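You operate a simulated robot arm through the tools that you are given. There is no shell and no other tool.

Carry out the task below with a simulated robot arm. There is one attempt and no reset: what you move stays moved.

TASK
Treat ingot L39 in the rust bath at the bath card's volts till dark, then shut the supply down.
Fine: the tub stands open; ingot in the basket, basket in the tub, supply on, volts, output button on; when dark: output button off, volts to 0, supply off. Set down upright: dip basket.

The check looks at the end state, three seconds after you hand in, the way a careful person would. Anything else that was tipped, shoved, dropped, spilled or broken makes it a failure.

THE ROBOT
A 6-joint arm with a four-finger gripper, fixed in place. Base frame: the origin is on the floor under the middle of its stand, x ahead of it, y to its left, z up; the work surface is at about z = 0.88. Readings come in m, degrees, newtons and seconds.
It reaches about 1.012 m from its shoulder. Its first joint turns from -166.0 to 166.0 degrees. Payload 3.43 kg.
Tool frame: the origin (TCP) lies between the finger pads and is the grasp point; the fingertips stand 0.03 m ahead of it; z points along the fingers, y is the line along which they close. The gripper opens to 0.12 m; its body begins 0.085 m behind the TCP.
Orientation is that of the tool frame in the base frame, as a unit quaternion [w, x, y, z]. With the fingers straight down and closing along the base's y, the tool's x points along the base's -x, its y along +y and its z along -z.

THE INTERFACE
- The arm moves only by the tool nudge_tool. Its argument "deltas" is a list of rows, each a list of 7 numbers: the shift along the base's x, y, z in m, then the turn, a rotation vector about the base's x, y, z in degrees, then the gripper command, from -1 (shut) to 1 (fully open), values between in proportion. In form: [[x, y, z, rx, ry, rz, jaw], ...]. A call has 1 to 20 rows; each row shifts and turns the commanded pose from where the row before left it. A row lasts 0.2 s, in which the tool goes at most 0.05 m and 8.6 degrees; a call with a longer step from one row to the next is refused whole, and so is a gripper value outside its range. A pose out of reach is approached as far as the arm can. The call stops where the force on the tool passes 90 N (or 10 N more than at its start, if that is more) or the arm is blocked; 0.2 s more then pass. The fingers move at their own pace (about 0.1362 m/s each) and stop on an object; they squeeze with about 29 N. The grip force told is the motor's: it shows also when the fingers shut on nothing. Time passes only in rows, and 0.2 s behind the last, so rows that do not move let the fingers close. It gives the time, the measured TCP pose, the force on the tool (base axes), the opening and the grip force at its end, in the units of the frame above (readings bear some noise), with the torque about the TCP (base axes, N m) and any sound that the robot's microphone picked up.
- Cameras (640 x 400 px; columns grow to the right, rows downward): "scene" is fixed at [0.2202, 0.4984, 1.4724]; the picture's right is [-0.21, -0.98, 0.00], its down [-0.78, 0.17, -0.60] and it looks along [0.59, -0.12, -0.80] (base axes); focal length 214 px, centre (320, 200). "wrist" rides on the gripper at [0.071, -0.017, -0.121] in the tool frame; the picture's right is [0.23, 0.97, 0.00], its down [-0.81, 0.19, -0.55] and it looks along [-0.54, 0.13, 0.83] (tool axes); focal length 275 px, centre (320, 200). There is no depth. A picture from a camera that has moved, and an enlarged one, comes with that camera's place and axes in the base frame and with its lens.
- get_image(camera): a new picture of that camera. No time passes.
- close_up(camera, box): a new picture of the part [left, top, right, bottom] of that camera's present view, enlarged. No time passes.
- hand_in(): hands the job in; it is judged then, once.

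Places have to be worked out from the pictures, the camera data and where the tool is seen. Open the gripper and draw the arm clear of the work before you hand the job in, unless the task says otherwise.

The tools are called after "Request:" by a JSON object that holds its "name" and its "arguments". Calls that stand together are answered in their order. nudge_tool: Moves the arm, as the interface text tells. Its arguments: {"type":"object","properties":{"deltas":{"type":"array","items":{"type":"array","items":{"type":"number"}}}},"required":["deltas"]} The other tools are called the same way: get_image (camera) takes a picture; close_up (camera, box) takes an enlarged picture of a part of a camera's view; hand_in () hands the job in.

At the start:

```text
t: 0.0
eef_pos: [0.52, 0.2949, 1.356]
orientation: [0.0, 0.0, 1.0, 0.001]
force: [0.1, -0.3, 0.2]
ft_torque: [0.0, 0.02, -0.01]
opening: 0.1202
finger_force: 0.1
```

scene: 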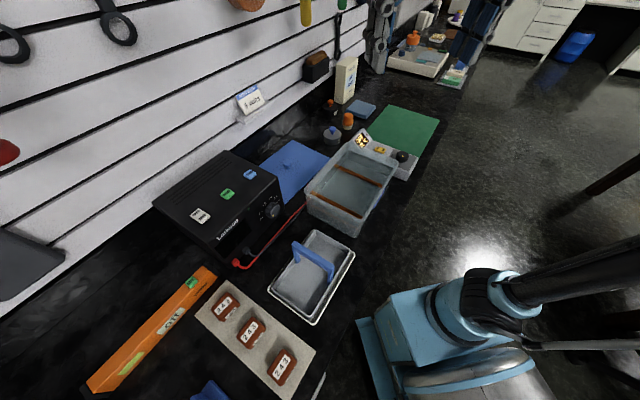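
wrist: 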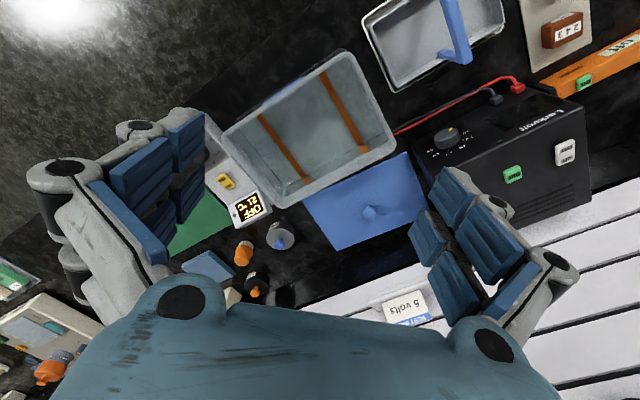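

I'll start by looking closer at the ingots, the bath card, the power supply and the tub.

Request:
{"name": "close_up", "arguments": {"camera": "scene", "box": [190, 260, 350, 400]}}

Request:
{"name": "close_up", "arguments": {"camera": "scene", "box": [150, 140, 310, 270]}}

Request:
{"name": "close_up", "arguments": {"camera": "scene", "box": [220, 70, 300, 130]}}

Request:
{"name": "close_up", "arguments": {"camera": "scene", "box": [290, 120, 430, 240]}}

Request:
{"name": "close_up", "arguments": {"camera": "wrist", "box": [360, 50, 640, 340]}}

```text
2.86 times, centred on (270, 330) of scene
camera zoom: at [0.2202, 0.4984, 1.4724], right [-0.21, -0.98, 0.0], down [-0.78, 0.17, -0.6], along [0.59, -0.12, -0.8], focal length 613 px, centre (463, -171)
```

zoom: 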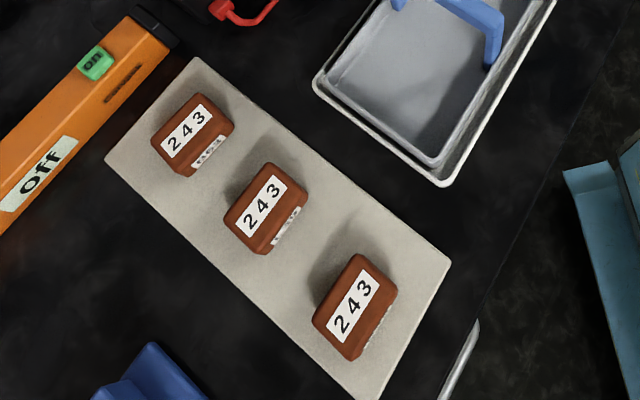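

```text
3.08 times, centred on (230, 205) of scene
camera zoom: at [0.2202, 0.4984, 1.4724], right [-0.21, -0.98, 0.0], down [-0.78, 0.17, -0.6], along [0.59, -0.12, -0.8], focal length 660 px, centre (597, 185)
```

zoom: 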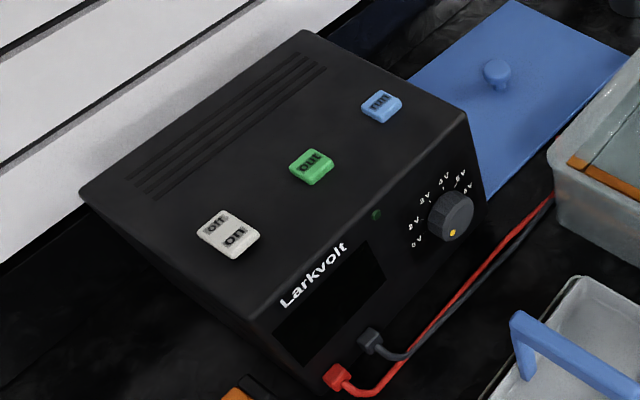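

```text
6.67 times, centred on (260, 100) of scene
camera zoom: at [0.2202, 0.4984, 1.4724], right [-0.21, -0.98, 0.0], down [-0.78, 0.17, -0.6], along [0.59, -0.12, -0.8], focal length 1430 px, centre (720, 867)
```

zoom: 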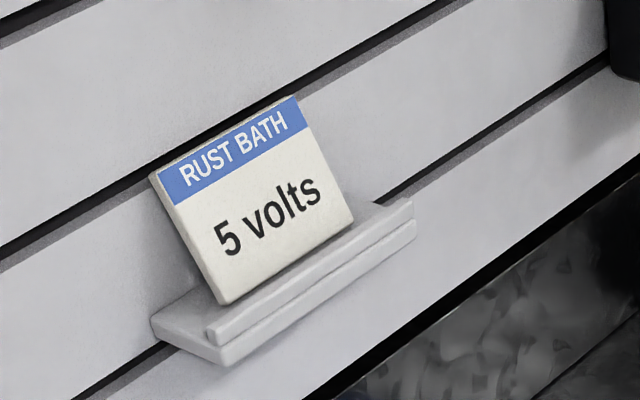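

```text
3.33 times, centred on (360, 180) of scene
camera zoom: at [0.2202, 0.4984, 1.4724], right [-0.21, -0.98, 0.0], down [-0.78, 0.17, -0.6], along [0.59, -0.12, -0.8], focal length 715 px, centre (187, 267)
```

zoom: 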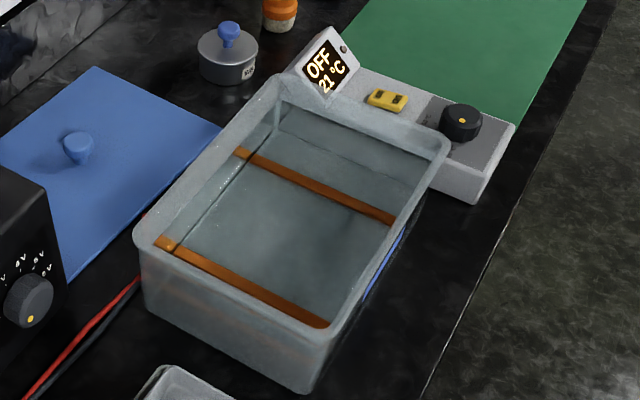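

```text
1.38 times, centred on (500, 195) of wrist
camera zoom: at [0.4486, 0.2786, 1.4767], right [-0.23, 0.97, 0.0], down [0.81, 0.19, 0.55], along [0.54, 0.13, -0.83], focal length 380 px, centre (72, 207)
```

zoom: 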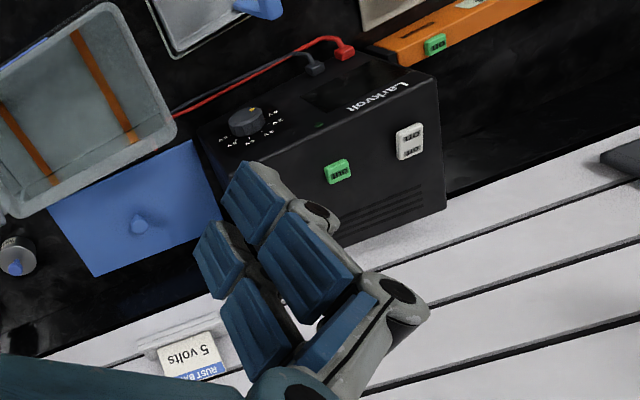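

The card says 5 volts. All three ingots show 243 on top, with another label on their sides, so I'll zoom in on those.

Request:
{"name": "close_up", "arguments": {"camera": "scene", "box": [210, 285, 250, 325]}}

Request:
{"name": "close_up", "arguments": {"camera": "scene", "box": [230, 312, 275, 352]}}

Request:
{"name": "close_up", "arguments": {"camera": "scene", "box": [262, 342, 307, 390]}}

Request:
{"name": "close_up", "arguments": {"camera": "scene", "box": [80, 255, 230, 400]}}

Request:
{"name": "close_up", "arguments": {"camera": "wrist", "box": [180, 0, 400, 200]}}

```text
10.00 times, centred on (230, 305) of scene
camera zoom: at [0.2202, 0.4984, 1.4724], right [-0.21, -0.98, 0.0], down [-0.78, 0.17, -0.6], along [0.59, -0.12, -0.8], focal length 2145 px, centre (1220, -850)
```

zoom: 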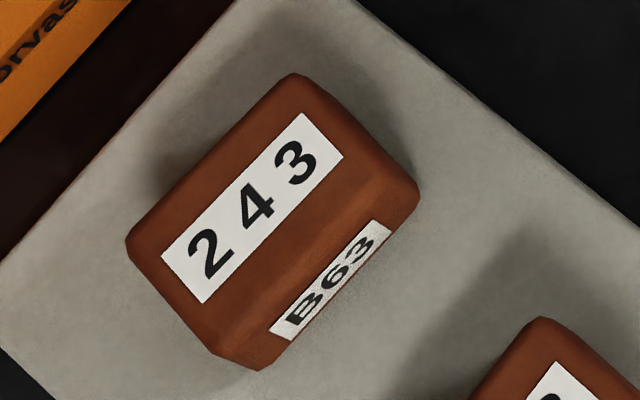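

```text
10.00 times, centred on (252, 332) of scene
camera zoom: at [0.2202, 0.4984, 1.4724], right [-0.21, -0.98, 0.0], down [-0.78, 0.17, -0.6], along [0.59, -0.12, -0.8], focal length 2145 px, centre (995, -1120)
```

zoom: 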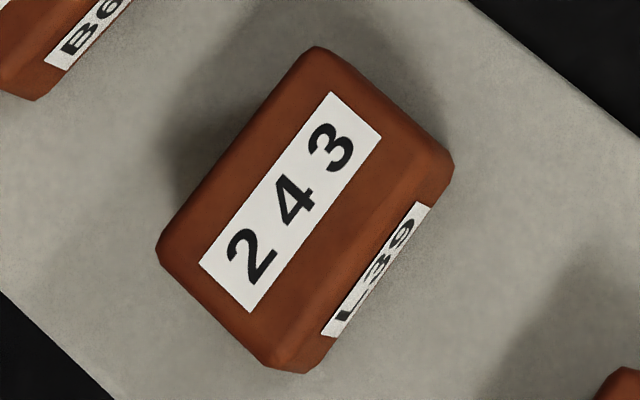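

```text
8.33 times, centred on (284, 366) of scene
camera zoom: at [0.2202, 0.4984, 1.4724], right [-0.21, -0.98, 0.0], down [-0.78, 0.17, -0.6], along [0.59, -0.12, -0.8], focal length 1787 px, centre (616, -1183)
```

zoom: 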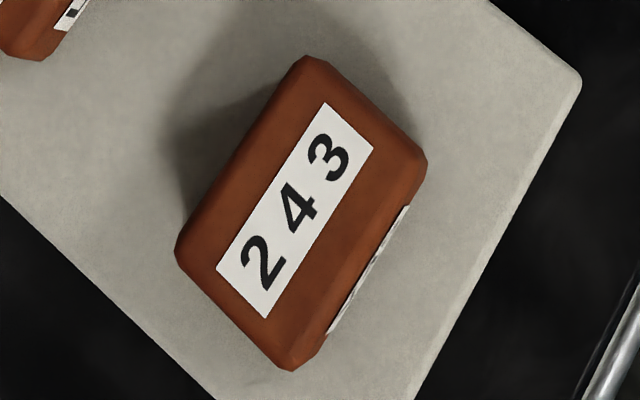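

```text
2.76 times, centred on (155, 328) of scene
camera zoom: at [0.2202, 0.4984, 1.4724], right [-0.21, -0.98, 0.0], down [-0.78, 0.17, -0.6], along [0.59, -0.12, -0.8], focal length 592 px, centre (775, -152)
```

zoom: 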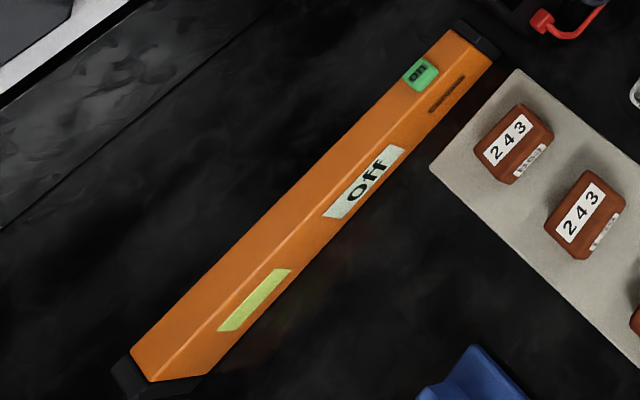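

```text
2.00 times, centred on (290, 100) of wrist
camera zoom: at [0.4486, 0.2786, 1.4767], right [-0.23, 0.97, 0.0], down [0.81, 0.19, 0.55], along [0.54, 0.13, -0.83], focal length 551 px, centre (380, 400)
```

zoom: 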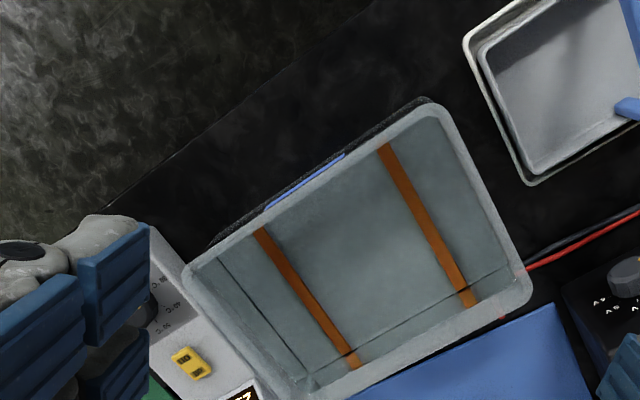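

L39 is the middle ingot. Now I'll look closely at the basket and its handle.

Request:
{"name": "close_up", "arguments": {"camera": "scene", "box": [260, 220, 370, 330]}}

Request:
{"name": "close_up", "arguments": {"camera": "wrist", "box": [340, 0, 540, 120]}}

Request:
{"name": "close_up", "arguments": {"camera": "wrist", "box": [480, 0, 640, 100]}}

Request:
{"name": "close_up", "arguments": {"camera": "scene", "box": [230, 170, 300, 230]}}

```text
3.64 times, centred on (315, 275) of scene
camera zoom: at [0.2202, 0.4984, 1.4724], right [-0.21, -0.98, 0.0], down [-0.78, 0.17, -0.6], along [0.59, -0.12, -0.8], focal length 780 px, centre (338, -73)
```

zoom: 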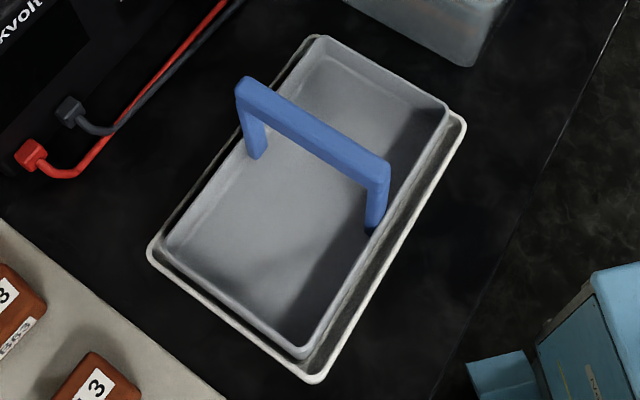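

```text
3.20 times, centred on (440, 60) of wrist
camera zoom: at [0.4486, 0.2786, 1.4767], right [-0.23, 0.97, 0.0], down [0.81, 0.19, 0.55], along [0.54, 0.13, -0.83], focal length 881 px, centre (-64, 648)
```

zoom: 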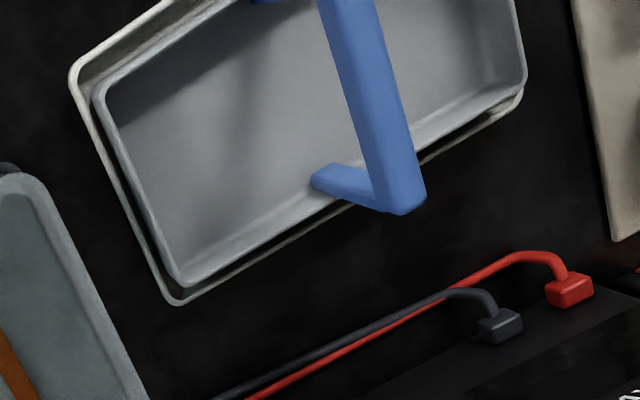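

```text
4.00 times, centred on (560, 50) of wrist
camera zoom: at [0.4486, 0.2786, 1.4767], right [-0.23, 0.97, 0.0], down [0.81, 0.19, 0.55], along [0.54, 0.13, -0.83], focal length 1101 px, centre (-640, 800)
```

zoom: 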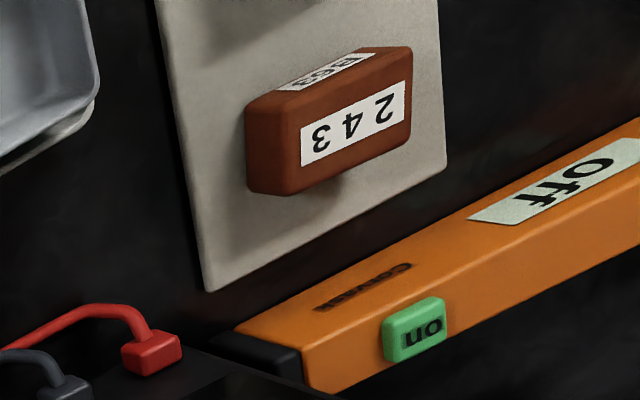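

```text
6.67 times, centred on (265, 200) of scene
camera zoom: at [0.2202, 0.4984, 1.4724], right [-0.21, -0.98, 0.0], down [-0.78, 0.17, -0.6], along [0.59, -0.12, -0.8], focal length 1430 px, centre (687, 200)
```

zoom: 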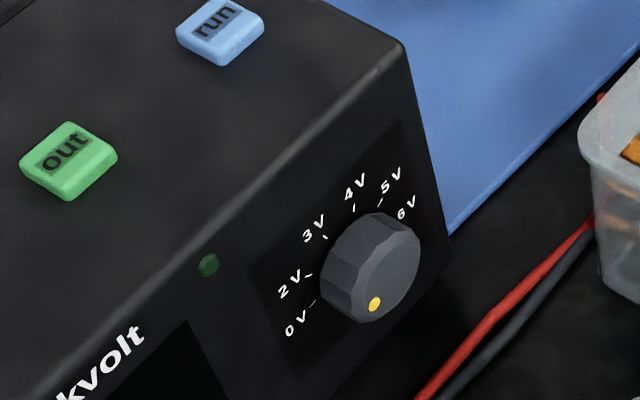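

Triangulating from both cameras, I put L39 at about (0.303, 0.641) with its top at z≈0.918. The basket is centred near (0.41, 0.475) with its handle top at z≈1.0, and the tub near (0.63, 0.30) with its rim at z≈0.995. Next I'll check the gripper fingers and the knob more closely.

Request:
{"name": "close_up", "arguments": {"camera": "wrist", "box": [0, 80, 640, 400]}}

Request:
{"name": "close_up", "arguments": {"camera": "scene", "box": [350, 180, 640, 400]}}

Request:
{"name": "close_up", "arguments": {"camera": "wrist", "box": [410, 90, 510, 170]}}

Request:
{"name": "close_up", "arguments": {"camera": "scene", "box": [252, 190, 292, 230]}}

```text
1.00 times, centred on (320, 240) of wrist (not enlarged: the box is as wide or as high as the picture)
camera zoom: at [0.4486, 0.2786, 1.4767], right [-0.23, 0.97, 0.0], down [0.81, 0.19, 0.55], along [0.54, 0.13, -0.83], focal length 275 px, centre (320, 160)
```

zoom: 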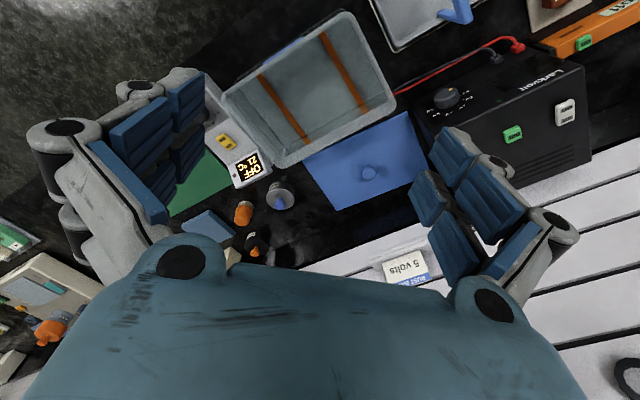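

```text
1.82 times, centred on (495, 290) of scene
camera zoom: at [0.2202, 0.4984, 1.4724], right [-0.21, -0.98, 0.0], down [-0.78, 0.17, -0.6], along [0.59, -0.12, -0.8], focal length 390 px, centre (2, 36)
```

zoom: 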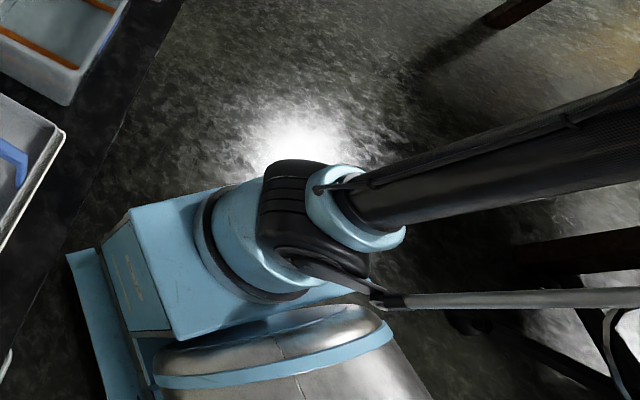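

```text
5.00 times, centred on (460, 130) of wrist
camera zoom: at [0.4486, 0.2786, 1.4767], right [-0.23, 0.97, 0.0], down [0.81, 0.19, 0.55], along [0.54, 0.13, -0.83], focal length 1376 px, centre (-380, 550)
```

zoom: 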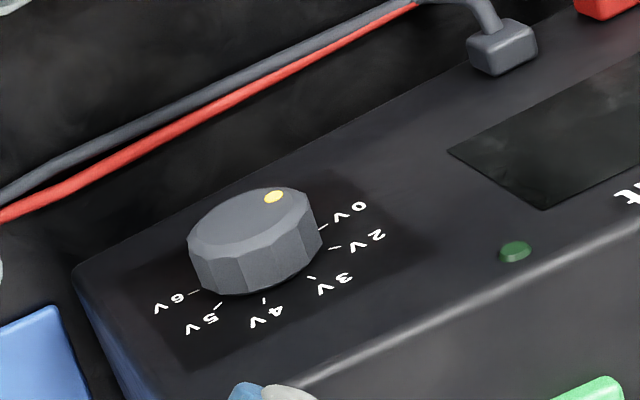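

```text
10.00 times, centred on (272, 210) of scene
camera zoom: at [0.2202, 0.4984, 1.4724], right [-0.21, -0.98, 0.0], down [-0.78, 0.17, -0.6], along [0.59, -0.12, -0.8], focal length 2145 px, centre (800, 100)
```

zoom: 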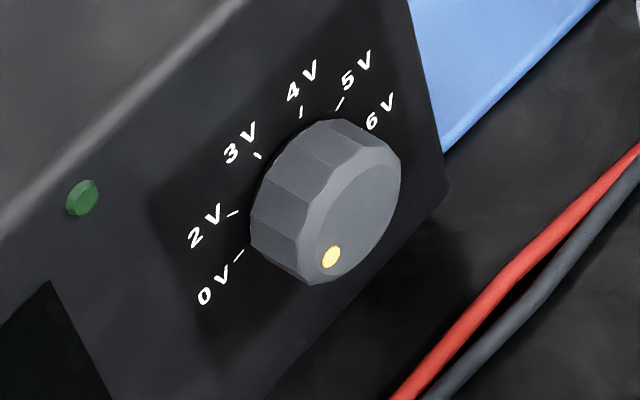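

The supply faces (−0.7, −0.7), with the rocker near (0.536, 0.71), "out" near (0.592, 0.654) and the knob cap near (0.573, 0.55, 0.98). I'll zoom on the rocker, then raise and move the arm for a better wrist view of the ingots.

Request:
{"name": "close_up", "arguments": {"camera": "scene", "box": [185, 200, 215, 230]}}

Request:
{"name": "close_up", "arguments": {"camera": "scene", "box": [210, 165, 265, 205]}}

Request:
{"name": "nudge_tool", "arguments": {"deltas": [[0, 0.04, 0, 0, 0, 0, 1], [-0.03, 0.04, 0, 0, 0, 0, 1], [-0.03, 0.04, 0, 0, 0, 0, 1], [-0.03, 0.04, 0, 0, 0, 0, 1], [-0.04, 0.03, -0.01, 0, 0, 0, 1], [-0.04, 0.02, -0.02, 0, 0, 0, 1], [-0.04, 0.02, -0.02, 0, 0, 0, 1]]}}

```text
13.33 times, centred on (200, 215) of scene
camera zoom: at [0.2202, 0.4984, 1.4724], right [-0.21, -0.98, 0.0], down [-0.78, 0.17, -0.6], along [0.59, -0.12, -0.8], focal length 2860 px, centre (1920, 0)
```

zoom: 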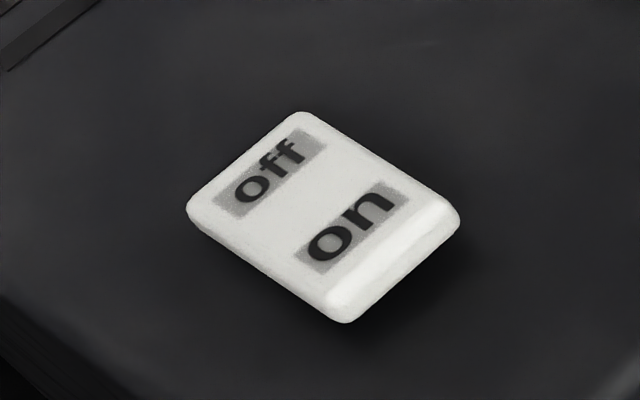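

```text
10.00 times, centred on (238, 185) of scene
camera zoom: at [0.2202, 0.4984, 1.4724], right [-0.21, -0.98, 0.0], down [-0.78, 0.17, -0.6], along [0.59, -0.12, -0.8], focal length 2145 px, centre (1145, 350)
```

zoom: 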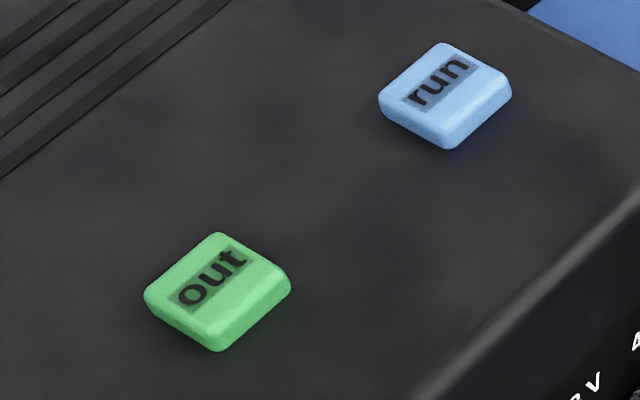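

```text
refused: row 5 steps farther than a row can; nothing moved
```

One row was too long, so nothing moved; I'll use smaller steps to bring the wrist camera above the ingots.

Request:
{"name": "nudge_tool", "arguments": {"deltas": [[0, 0.04, 0, 0, 0, 0, 1], [-0.02, 0.04, 0, 0, 0, 0, 1], [-0.03, 0.035, 0, 0, 0, 0, 1], [-0.03, 0.035, 0, 0, 0, 0, 1], [-0.04, 0.025, -0.01, 0, 0, 0, 1], [-0.04, 0.02, -0.02, 0, 0, 0, 1], [-0.04, 0.02, -0.02, 0, 0, 0, 1]]}}

Request:
{"name": "get_image", "arguments": {"camera": "wrist"}}

Request:
{"name": "get_image", "arguments": {"camera": "scene"}}

```text
t: 1.6
eef_pos: [0.3029, 0.511, 1.3148]
orientation: [0.007, 0.0, 1.0, 0.001]
force: [0.7, -0.5, -0.3]
ft_torque: [0.02, 0.07, -0.04]
opening: 0.1199
finger_force: 0.2
```

```text
taken
camera wrist: at [0.2311, 0.4938, 1.4336], right [-0.23, 0.97, 0.0], down [0.8, 0.19, 0.56], along [0.55, 0.13, -0.83], focal length 275 px, centre (320, 200)
```

wrist: 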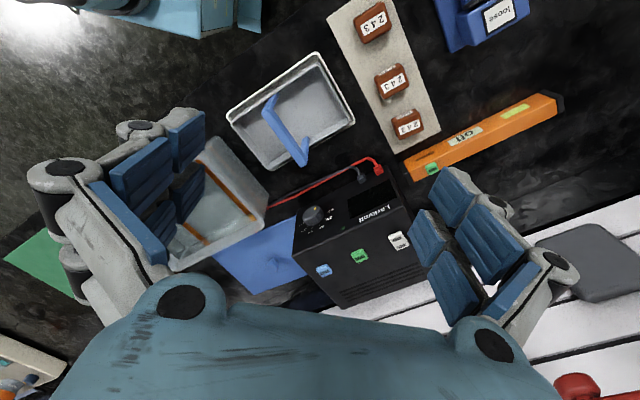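

```text
taken
```

scene: 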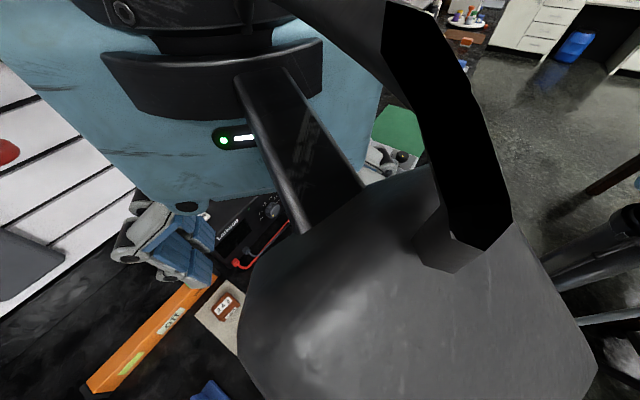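

Now I'll zoom on the ingots and basket from this view to refine their positions.

Request:
{"name": "close_up", "arguments": {"camera": "wrist", "box": [330, 0, 450, 160]}}

Request:
{"name": "close_up", "arguments": {"camera": "wrist", "box": [215, 40, 375, 180]}}

Request:
{"name": "close_up", "arguments": {"camera": "wrist", "box": [270, 150, 430, 310]}}

Request:
{"name": "close_up", "arguments": {"camera": "wrist", "box": [150, 120, 290, 280]}}

```text
2.50 times, centred on (390, 80) of wrist
camera zoom: at [0.2311, 0.4938, 1.4336], right [-0.23, 0.97, 0.0], down [0.8, 0.19, 0.56], along [0.55, 0.13, -0.83], focal length 688 px, centre (145, 500)
```

zoom: 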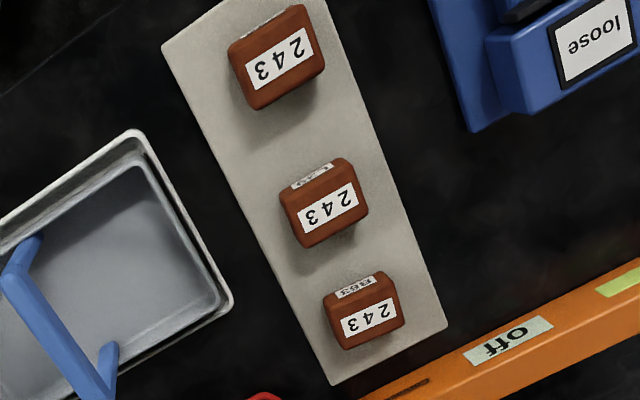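

```text
2.86 times, centred on (295, 110) of wrist
camera zoom: at [0.2311, 0.4938, 1.4336], right [-0.23, 0.97, 0.0], down [0.8, 0.19, 0.56], along [0.55, 0.13, -0.83], focal length 786 px, centre (391, 457)
```

zoom: 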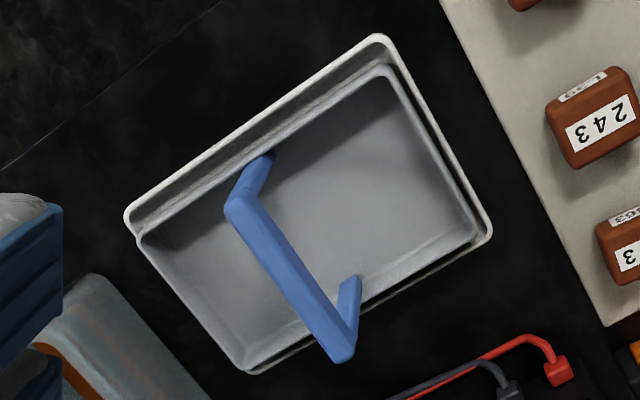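

```text
2.50 times, centred on (350, 230) of wrist
camera zoom: at [0.2311, 0.4938, 1.4336], right [-0.23, 0.97, 0.0], down [0.8, 0.19, 0.56], along [0.55, 0.13, -0.83], focal length 688 px, centre (245, 125)
```

zoom: 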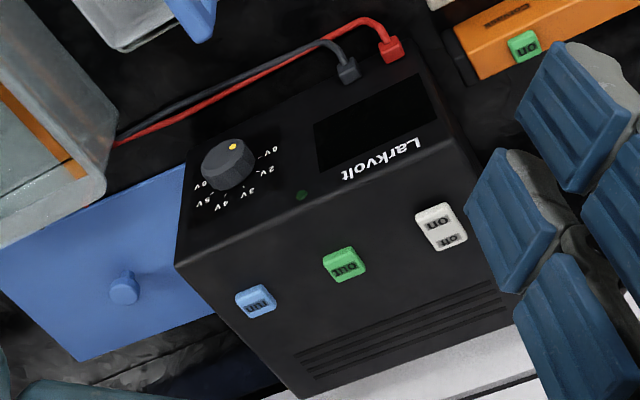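

```text
2.50 times, centred on (220, 200) of wrist
camera zoom: at [0.2311, 0.4938, 1.4336], right [-0.23, 0.97, 0.0], down [0.8, 0.19, 0.56], along [0.55, 0.13, -0.83], focal length 688 px, centre (570, 200)
```

zoom: 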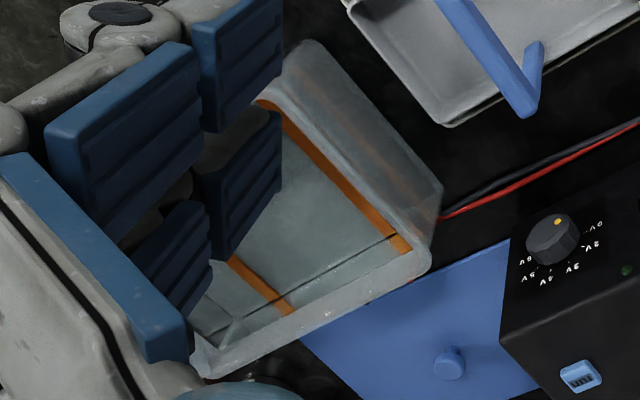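

I need the finger geometry exactly, so I'll zoom on the right and left fingers.

Request:
{"name": "close_up", "arguments": {"camera": "wrist", "box": [395, 150, 595, 350]}}

Request:
{"name": "close_up", "arguments": {"camera": "wrist", "box": [20, 100, 230, 300]}}

Request:
{"name": "close_up", "arguments": {"camera": "scene", "box": [100, 180, 240, 300]}}

```text
2.00 times, centred on (495, 250) of wrist
camera zoom: at [0.2311, 0.4938, 1.4336], right [-0.23, 0.97, 0.0], down [0.8, 0.19, 0.56], along [0.55, 0.13, -0.83], focal length 551 px, centre (-30, 100)
```

zoom: 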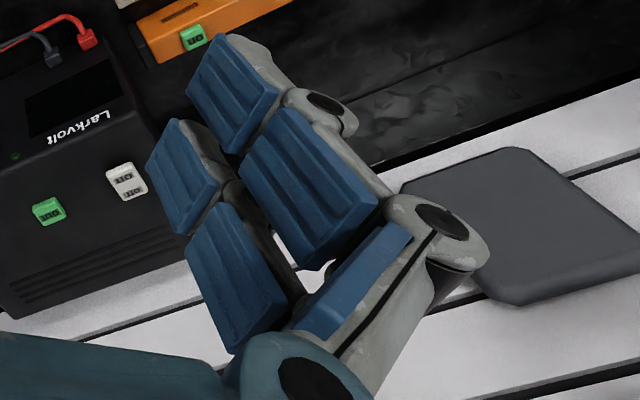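

```text
2.00 times, centred on (125, 200) of wrist
camera zoom: at [0.2311, 0.4938, 1.4336], right [-0.23, 0.97, 0.0], down [0.8, 0.19, 0.56], along [0.55, 0.13, -0.83], focal length 551 px, centre (710, 200)
```

zoom: 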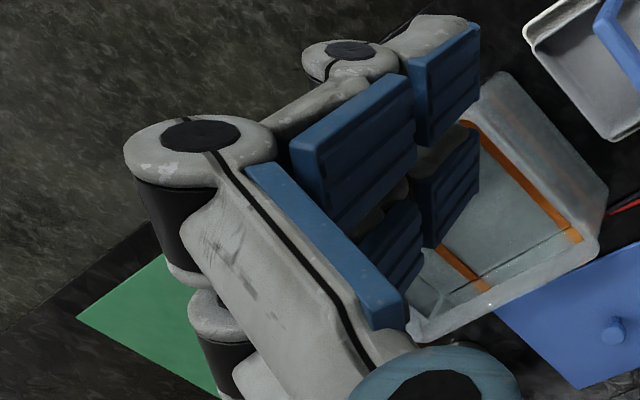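

```text
3.33 times, centred on (170, 240) of scene
camera zoom: at [0.2202, 0.4984, 1.4724], right [-0.21, -0.98, 0.0], down [-0.78, 0.17, -0.6], along [0.59, -0.12, -0.8], focal length 715 px, centre (820, 67)
```

zoom: 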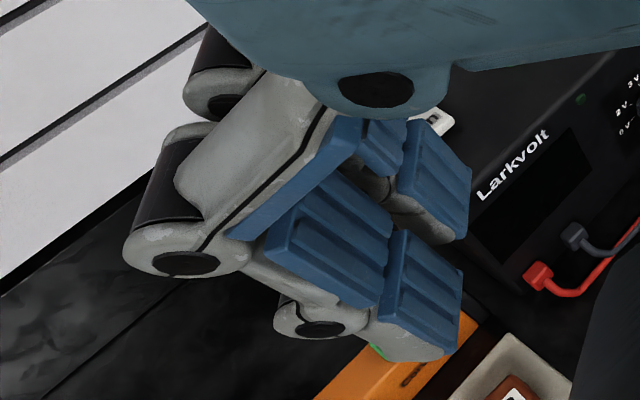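

The fingers are four two-pad towers, with pads spanning about ±0.03 m along tool x and tips that taper. I'll yaw −45° so the closing line matches the ingot's short axis, and move above L39 at z≈1.12.

Request:
{"name": "nudge_tool", "arguments": {"deltas": [[0, 0, 0, 0, 0, 0, 1], [0, 0, 0, 0, 0, 0, 1], [0, 0, 0, 0, 0, 0, 1]]}}

```text
t: 2.4
eef_pos: [0.3036, 0.5108, 1.3139]
orientation: [0.006, 0.0, 1.0, 0.002]
force: [0.2, 0.0, -0.4]
ft_torque: [-0.01, -0.03, -0.01]
opening: 0.1201
finger_force: 0.0
```

Request:
{"name": "nudge_tool", "arguments": {"deltas": [[0, 0.03, -0.03, 0, 0, -7.5, 1], [0, 0.03, -0.03, 0, 0, -7.5, 1], [0, 0.03, -0.03, 0, 0, -7.5, 1], [0, 0.025, -0.03, 0, 0, -7.5, 0.6], [0, 0.015, -0.03, 0, 0, -7.5, 0.3], [0, 0, -0.03, 0, 0, -7.5, 0], [0, 0, 0, 0, 0, 0, 0], [0, 0, 0, 0, 0, 0, 0]]}}

Request:
{"name": "get_image", "arguments": {"camera": "wrist"}}

Request:
{"name": "get_image", "arguments": {"camera": "scene"}}

```text
t: 4.2
eef_pos: [0.3027, 0.6406, 1.1328]
orientation: [0.006, 0.383, 0.924, -0.002]
force: [0.1, -0.6, -0.5]
ft_torque: [0.03, -0.01, 0.0]
opening: 0.0598
finger_force: 0.1
```

```text
taken
camera wrist: at [0.2389, 0.6804, 1.252], right [0.53, 0.85, 0.0], down [0.7, -0.43, 0.56], along [0.48, -0.3, -0.83], focal length 275 px, centre (320, 200)
```

wrist: 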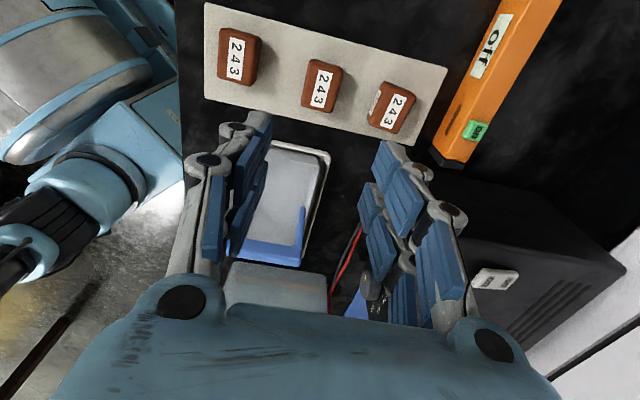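

```text
taken
```

scene: 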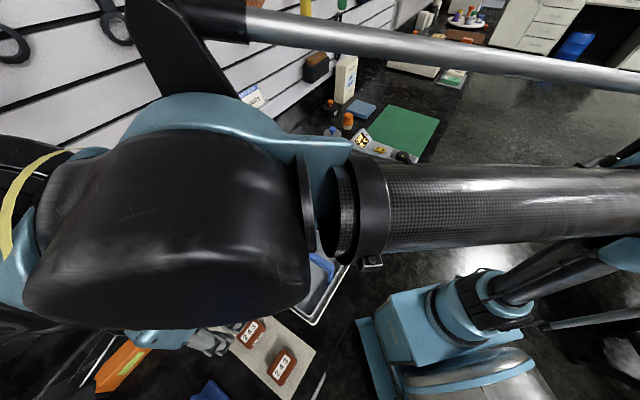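

Request:
{"name": "close_up", "arguments": {"camera": "wrist", "box": [200, 0, 450, 150]}}

Request:
{"name": "close_up", "arguments": {"camera": "wrist", "box": [280, 40, 360, 130]}}

```text
2.56 times, centred on (325, 75) of wrist
camera zoom: at [0.2389, 0.6804, 1.252], right [0.53, 0.85, 0.0], down [0.7, -0.43, 0.56], along [0.48, -0.3, -0.83], focal length 705 px, centre (307, 520)
```

zoom: 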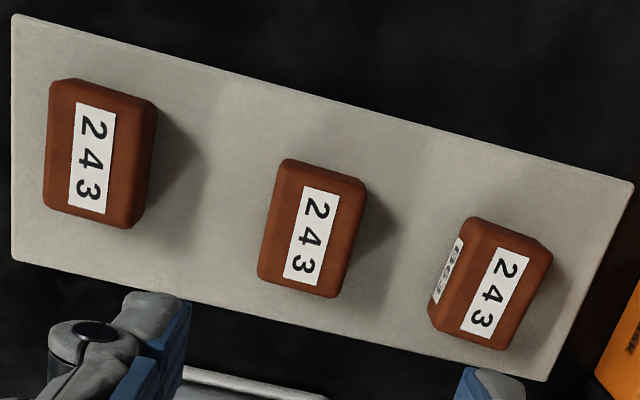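

```text
4.44 times, centred on (320, 85) of wrist
camera zoom: at [0.2389, 0.6804, 1.252], right [0.53, 0.85, 0.0], down [0.7, -0.43, 0.56], along [0.48, -0.3, -0.83], focal length 1224 px, centre (320, 711)
```

zoom: 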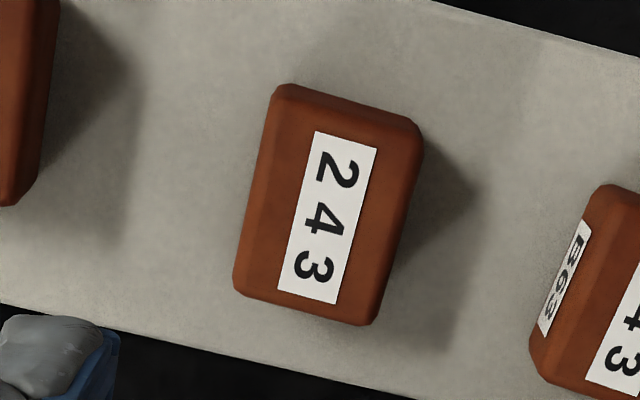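

L39's centre works out at (0.303, 0.643) with its long axis at −46°; the plate top is about z=0.884, so the ingot is about 0.034 m tall. I'll descend in stages with a 0.06 m opening.

Request:
{"name": "nudge_tool", "arguments": {"deltas": [[0, 0.0025, -0.04, 0, 0, -1, 0], [0, 0, -0.04, 0, 0, 0, 0], [0, 0, -0.04, 0, 0, 0, 0], [0, 0, -0.03, 0, 0, 0, 0], [0, 0, -0.02, 0, 0, 0, 0], [0, 0, 0, 0, 0, 0, 0]]}}

Request:
{"name": "get_image", "arguments": {"camera": "wrist"}}

Request:
{"name": "get_image", "arguments": {"camera": "scene"}}

```text
t: 5.6
eef_pos: [0.3046, 0.6433, 0.9605]
orientation: [0.006, 0.391, 0.921, -0.001]
force: [-0.8, 0.6, 0.2]
ft_torque: [0.0, -0.01, -0.02]
opening: 0.0601
finger_force: 0.1
```

```text
taken
camera wrist: at [0.2414, 0.6845, 1.0809], right [0.54, 0.84, 0.0], down [0.7, -0.45, 0.56], along [0.47, -0.31, -0.83], focal length 275 px, centre (320, 200)
```

wrist: 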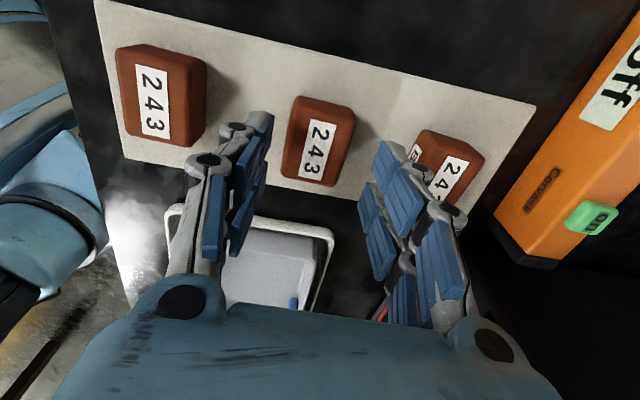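

```text
taken
```

scene: 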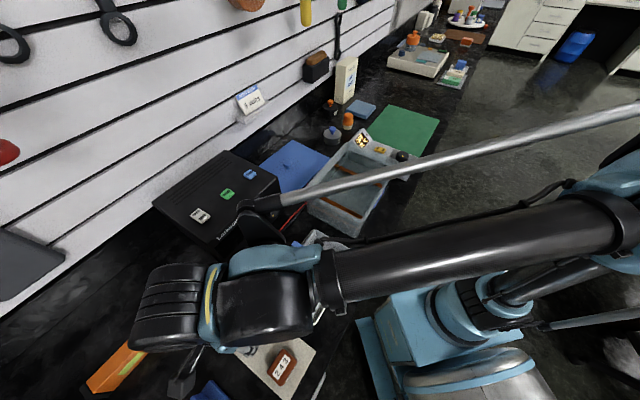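

The fingers straddle L39 and clear both neighbours. I'll descend the last 33 mm and close.

Request:
{"name": "nudge_tool", "arguments": {"deltas": [[-0.001, 0, -0.013, 0, 0, 0, 0], [0, 0, -0.01, 0, 0, 0, 0], [0, 0, -0.01, 0, 0, 0, 0], [0, 0, 0, 0, 0, 0, 0]]}}

Request:
{"name": "get_image", "arguments": {"camera": "wrist"}}

```text
t: 6.6
eef_pos: [0.3021, 0.6426, 0.9287]
orientation: [0.005, 0.39, 0.921, -0.002]
force: [0.4, 0.4, 0.8]
ft_torque: [0.01, 0.03, 0.0]
opening: 0.0597
finger_force: 0.0
```

```text
taken
camera wrist: at [0.239, 0.6845, 1.0494], right [0.54, 0.84, 0.0], down [0.7, -0.44, 0.56], along [0.47, -0.31, -0.83], focal length 275 px, centre (320, 200)
```

wrist: 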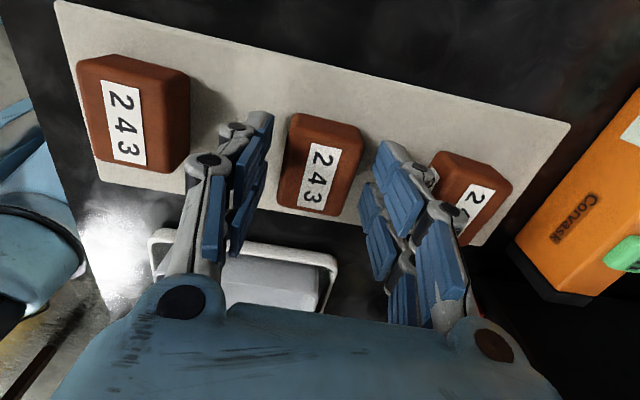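

Alignment looks good, so I'll close on the ingot.

Request:
{"name": "nudge_tool", "arguments": {"deltas": [[0, 0, 0, 0, 0, 0, -0.3], [0, 0, 0, 0, 0, 0, -0.6], [0, 0, 0, 0, 0, 0, -1], [0, 0, 0, 0, 0, 0, -1], [0, 0, 0, 0, 0, 0, -1]]}}

Request:
{"name": "get_image", "arguments": {"camera": "wrist"}}

```text
t: 7.8
eef_pos: [0.3023, 0.6426, 0.9297]
orientation: [0.006, 0.39, 0.921, -0.001]
force: [-0.4, -1.3, -0.4]
ft_torque: [-0.07, 0.08, 0.01]
opening: 0.0397
finger_force: 28.6
```

```text
taken
camera wrist: at [0.2389, 0.6844, 1.0495], right [0.54, 0.84, 0.0], down [0.7, -0.44, 0.56], along [0.47, -0.31, -0.83], focal length 275 px, centre (320, 200)
```

wrist: 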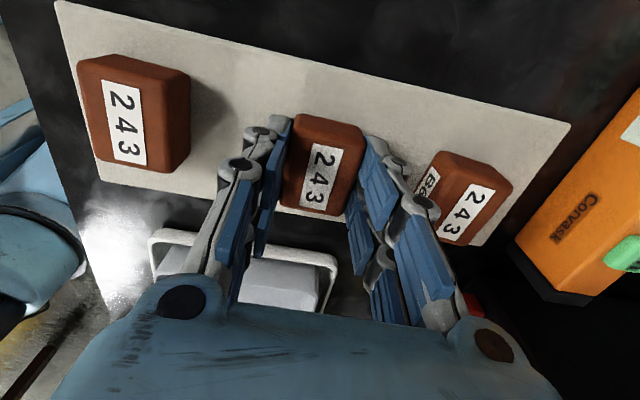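

The grip is on at 28.6 N with a 0.040 m opening. I'll lift straight up and check that it holds.

Request:
{"name": "nudge_tool", "arguments": {"deltas": [[0, 0, 0.01, 0, 0, 0, -1], [0, 0, 0.02, 0, 0, 0, -1], [0, 0, 0.03, 0, 0, 0, -1], [0, 0, 0.03, 0, 0, 0, -1], [0, 0, 0.03, 0, 0, 0, -1], [0, 0, 0.03, 0, 0, 0, -1], [0, 0, 0.03, 0, 0, 0, -1], [0, 0, 0, 0, 0, 0, -1], [0, 0, 0, 0, 0, 0, -1]]}}

Request:
{"name": "get_image", "arguments": {"camera": "wrist"}}

Request:
{"name": "get_image", "arguments": {"camera": "scene"}}

```text
t: 9.8
eef_pos: [0.3046, 0.643, 1.109]
orientation: [0.005, 0.391, 0.92, -0.002]
force: [0.6, 0.2, -4.6]
ft_torque: [-0.03, 0.0, 0.0]
opening: 0.0396
finger_force: 29.5
```

```text
taken
camera wrist: at [0.2406, 0.6843, 1.229], right [0.54, 0.84, 0.0], down [0.7, -0.44, 0.56], along [0.47, -0.31, -0.83], focal length 275 px, centre (320, 200)
```

wrist: 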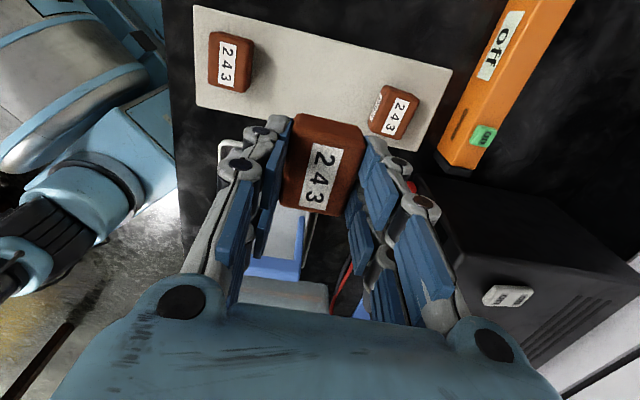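

```text
taken
```

scene: 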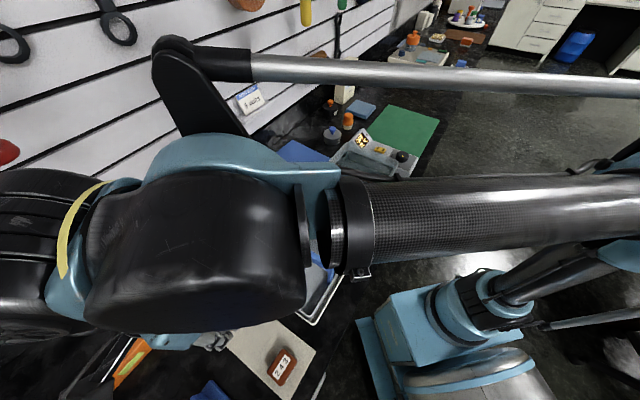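

L39 weighs about 4.6 N, so I want it centred under the handle to keep the basket level. A vertical gripper can't get there, so I'll set the ingot back on its plate and regrasp with the tool tilted about its closing axis.

Request:
{"name": "nudge_tool", "arguments": {"deltas": [[0, 0, -0.04, 0, 0, 0, -1], [0, 0, -0.04, 0, 0, 0, -1], [0, 0, -0.04, 0, 0, 0, -1], [0, 0, -0.03, 0, 0, 0, -1], [0, 0, -0.015, 0, 0, 0, -1], [0, 0, -0.01, 0, 0, 0, -1], [0, 0, 0, 0, 0, 0, -1], [0, 0, 0, 0, 0, 0, -1]]}}

```text
t: 11.6
eef_pos: [0.3022, 0.6432, 0.9351]
orientation: [0.006, 0.391, 0.921, -0.003]
force: [0.8, 0.2, -3.4]
ft_torque: [-0.03, 0.03, 0.01]
opening: 0.0396
finger_force: 29.2
```

Request:
{"name": "nudge_tool", "arguments": {"deltas": [[0, 0, -0.003, 0, 0, 0, -1], [0, 0, -0.002, 0, 0, 0, -1], [0, 0, 0, 0, 0, 0, -1]]}}

```text
t: 12.4
eef_pos: [0.3019, 0.6425, 0.9299]
orientation: [0.005, 0.391, 0.92, -0.001]
force: [-0.4, 0.7, -0.9]
ft_torque: [0.02, 0.01, 0.02]
opening: 0.0398
finger_force: 28.8
```

The ingot is back on the plate and the load has dropped. I'll open, then tilt 30° about the closing axis, shift 18 mm back, and view it.

Request:
{"name": "nudge_tool", "arguments": {"deltas": [[0, 0, 0, 0, 0, 0, -0.1], [0, 0, 0, 0, 0, 0, 0], [0, 0, 0, 0, 0, 0, 0], [0, 0, 0.004, 0, 0, 0, 0], [-0.003, 0.003, 0, -5.39, -5.21, 0, 0], [-0.003, 0.003, 0, -5.39, -5.21, 0, 0], [-0.003, 0.003, 0, -5.39, -5.21, 0, 0], [-0.0037, 0.0037, 0, -5.39, -5.21, 0, 0], [0, 0, 0, 0, 0, 0, 0], [0, 0, 0, 0, 0, 0, 0]]}}

Request:
{"name": "get_image", "arguments": {"camera": "wrist"}}

Request:
{"name": "get_image", "arguments": {"camera": "scene"}}

```text
t: 14.6
eef_pos: [0.2902, 0.6547, 0.9334]
orientation: [0.245, 0.376, 0.887, -0.103]
force: [0.1, 0.5, -0.2]
ft_torque: [-0.01, 0.0, -0.03]
opening: 0.0599
finger_force: 0.1
```

```text
taken
camera wrist: at [0.1916, 0.7322, 1.0002], right [0.56, 0.82, -0.12], down [0.43, -0.16, 0.89], along [0.71, -0.55, -0.44], focal length 275 px, centre (320, 200)
```

wrist: 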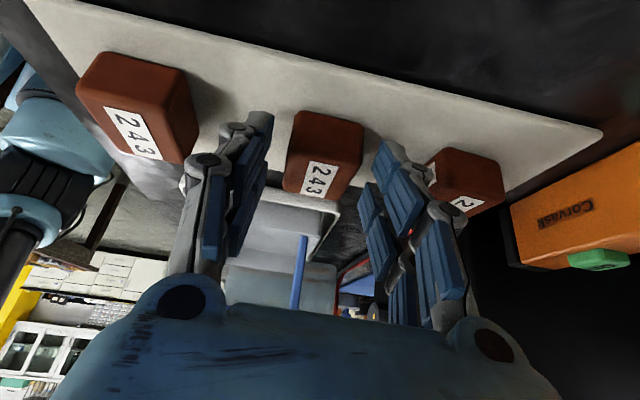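

```text
taken
```

scene: 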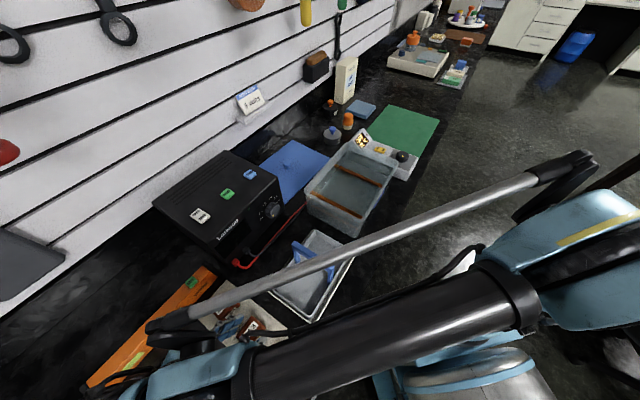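

The tilted fingers straddle L39 with about 9 mm below the lowest tip corner. I'll move slightly in and down, then close.

Request:
{"name": "nudge_tool", "arguments": {"deltas": [[0.0028, -0.0028, -0.002, 0, 0, 0, 0], [0.0029, -0.0029, -0.003, 0, 0, 0, 0], [0, 0, 0, 0, 0, 0, 0], [0, 0, 0, 0, 0, 0, -0.4], [0, 0, 0, 0, 0, 0, -0.7], [0, 0, 0, 0, 0, 0, -1], [0, 0, 0, 0, 0, 0, -1]]}}

Request:
{"name": "get_image", "arguments": {"camera": "wrist"}}

```text
t: 16.2
eef_pos: [0.2957, 0.6495, 0.929]
orientation: [0.244, 0.377, 0.888, -0.103]
force: [2.3, -1.6, 0.1]
ft_torque: [-0.05, -0.03, 0.03]
opening: 0.0398
finger_force: 29.3
```

```text
taken
camera wrist: at [0.1979, 0.7263, 0.9956], right [0.56, 0.82, -0.12], down [0.43, -0.16, 0.89], along [0.71, -0.55, -0.44], focal length 275 px, centre (320, 200)
```

wrist: 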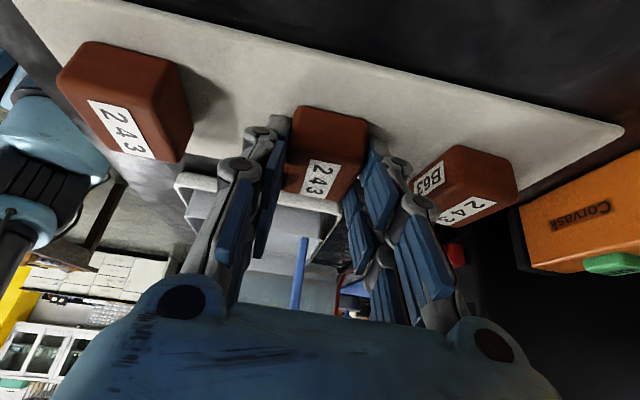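

The ingot is gripped again at 0.0398 m. I'll lift straight up and check that it stays level.

Request:
{"name": "nudge_tool", "arguments": {"deltas": [[0, 0, 0.01, 0, 0, 0, -1], [0, 0, 0.02, 0, 0, 0, -1], [0, 0, 0.03, 0, 0, 0, -1], [0, 0, 0.03, 0, 0, 0, -1], [0, 0, 0.03, 0, 0, 0, -1], [0, 0, 0.03, 0, 0, 0, -1], [0, 0, 0.03, 0, 0, 0, -1], [0, 0, 0, 0, 0, 0, -1], [0, 0, 0, 0, 0, 0, -1]]}}

Request:
{"name": "get_image", "arguments": {"camera": "wrist"}}

Request:
{"name": "get_image", "arguments": {"camera": "scene"}}

```text
t: 18.2
eef_pos: [0.2975, 0.6498, 1.1128]
orientation: [0.245, 0.376, 0.888, -0.103]
force: [0.1, -0.1, -3.7]
ft_torque: [0.01, 0.02, 0.04]
opening: 0.0398
finger_force: 29.4
```

```text
taken
camera wrist: at [0.1996, 0.7274, 1.1794], right [0.56, 0.82, -0.12], down [0.43, -0.16, 0.89], along [0.71, -0.55, -0.44], focal length 275 px, centre (320, 200)
```

wrist: 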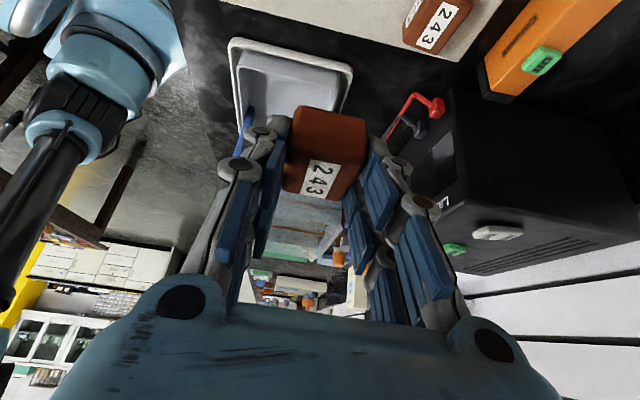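

```text
taken
```

scene: 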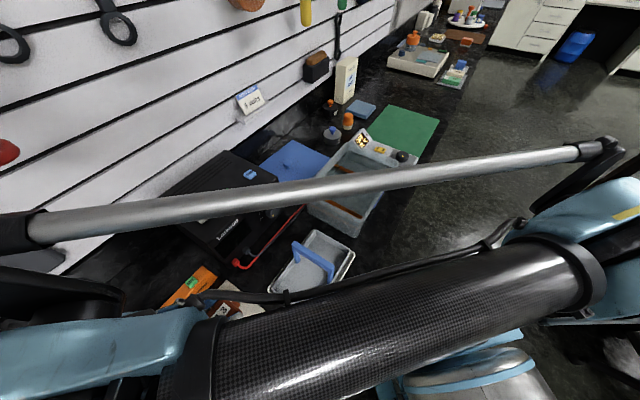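

The ingot is held level. I'll carry it over the −e half of the basket, descend beside the handle, and later slide it in underneath the bar.

Request:
{"name": "nudge_tool", "arguments": {"deltas": [[0.0155, -0.0271, 0, 0, 0, 0, -1], [0.0155, -0.0271, 0, 0, 0, 0, -1], [0.0155, -0.0271, 0, 0, 0, 0, -1], [0.0155, -0.0271, 0, 0, 0, 0, -1], [0.0155, -0.0271, 0, 0, 0, 0, -1], [0, 0, 0, 0, 0, 0, -1], [0, 0, 0, 0, 0, 0, -1]]}}

Request:
{"name": "get_image", "arguments": {"camera": "wrist"}}

Request:
{"name": "get_image", "arguments": {"camera": "scene"}}

```text
t: 19.8
eef_pos: [0.3735, 0.5108, 1.1097]
orientation: [0.244, 0.377, 0.887, -0.104]
force: [-0.2, -0.5, -3.7]
ft_torque: [0.0, 0.05, -0.01]
opening: 0.0397
finger_force: 29.4
```

```text
taken
camera wrist: at [0.2753, 0.5889, 1.1754], right [0.56, 0.82, -0.12], down [0.43, -0.16, 0.89], along [0.71, -0.55, -0.44], focal length 275 px, centre (320, 200)
```

wrist: 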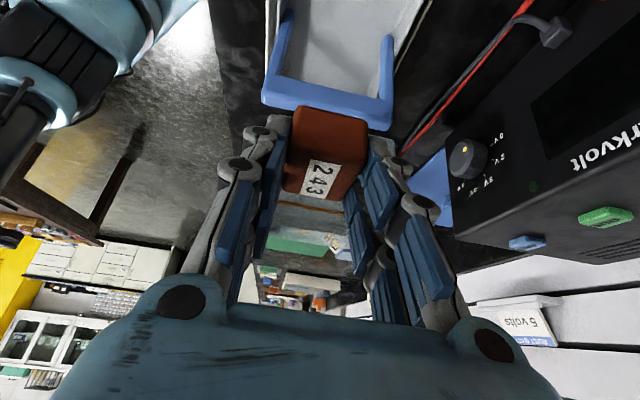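

```text
taken
```

scene: 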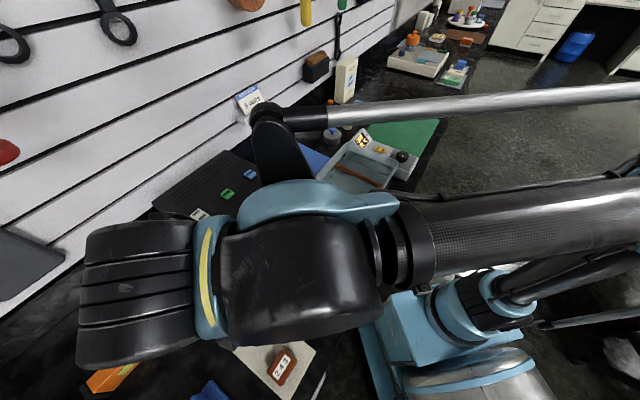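

Request:
{"name": "close_up", "arguments": {"camera": "wrist", "box": [230, 0, 430, 130]}}

```text
3.08 times, centred on (330, 65) of wrist
camera zoom: at [0.2753, 0.5889, 1.1754], right [0.56, 0.82, -0.12], down [0.43, -0.16, 0.89], along [0.71, -0.55, -0.44], focal length 847 px, centre (289, 615)
```

zoom: 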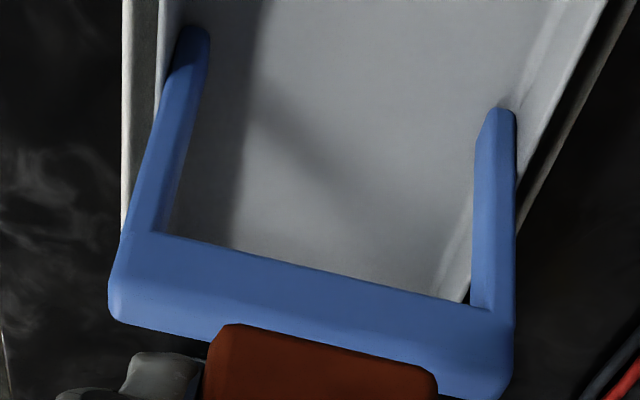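

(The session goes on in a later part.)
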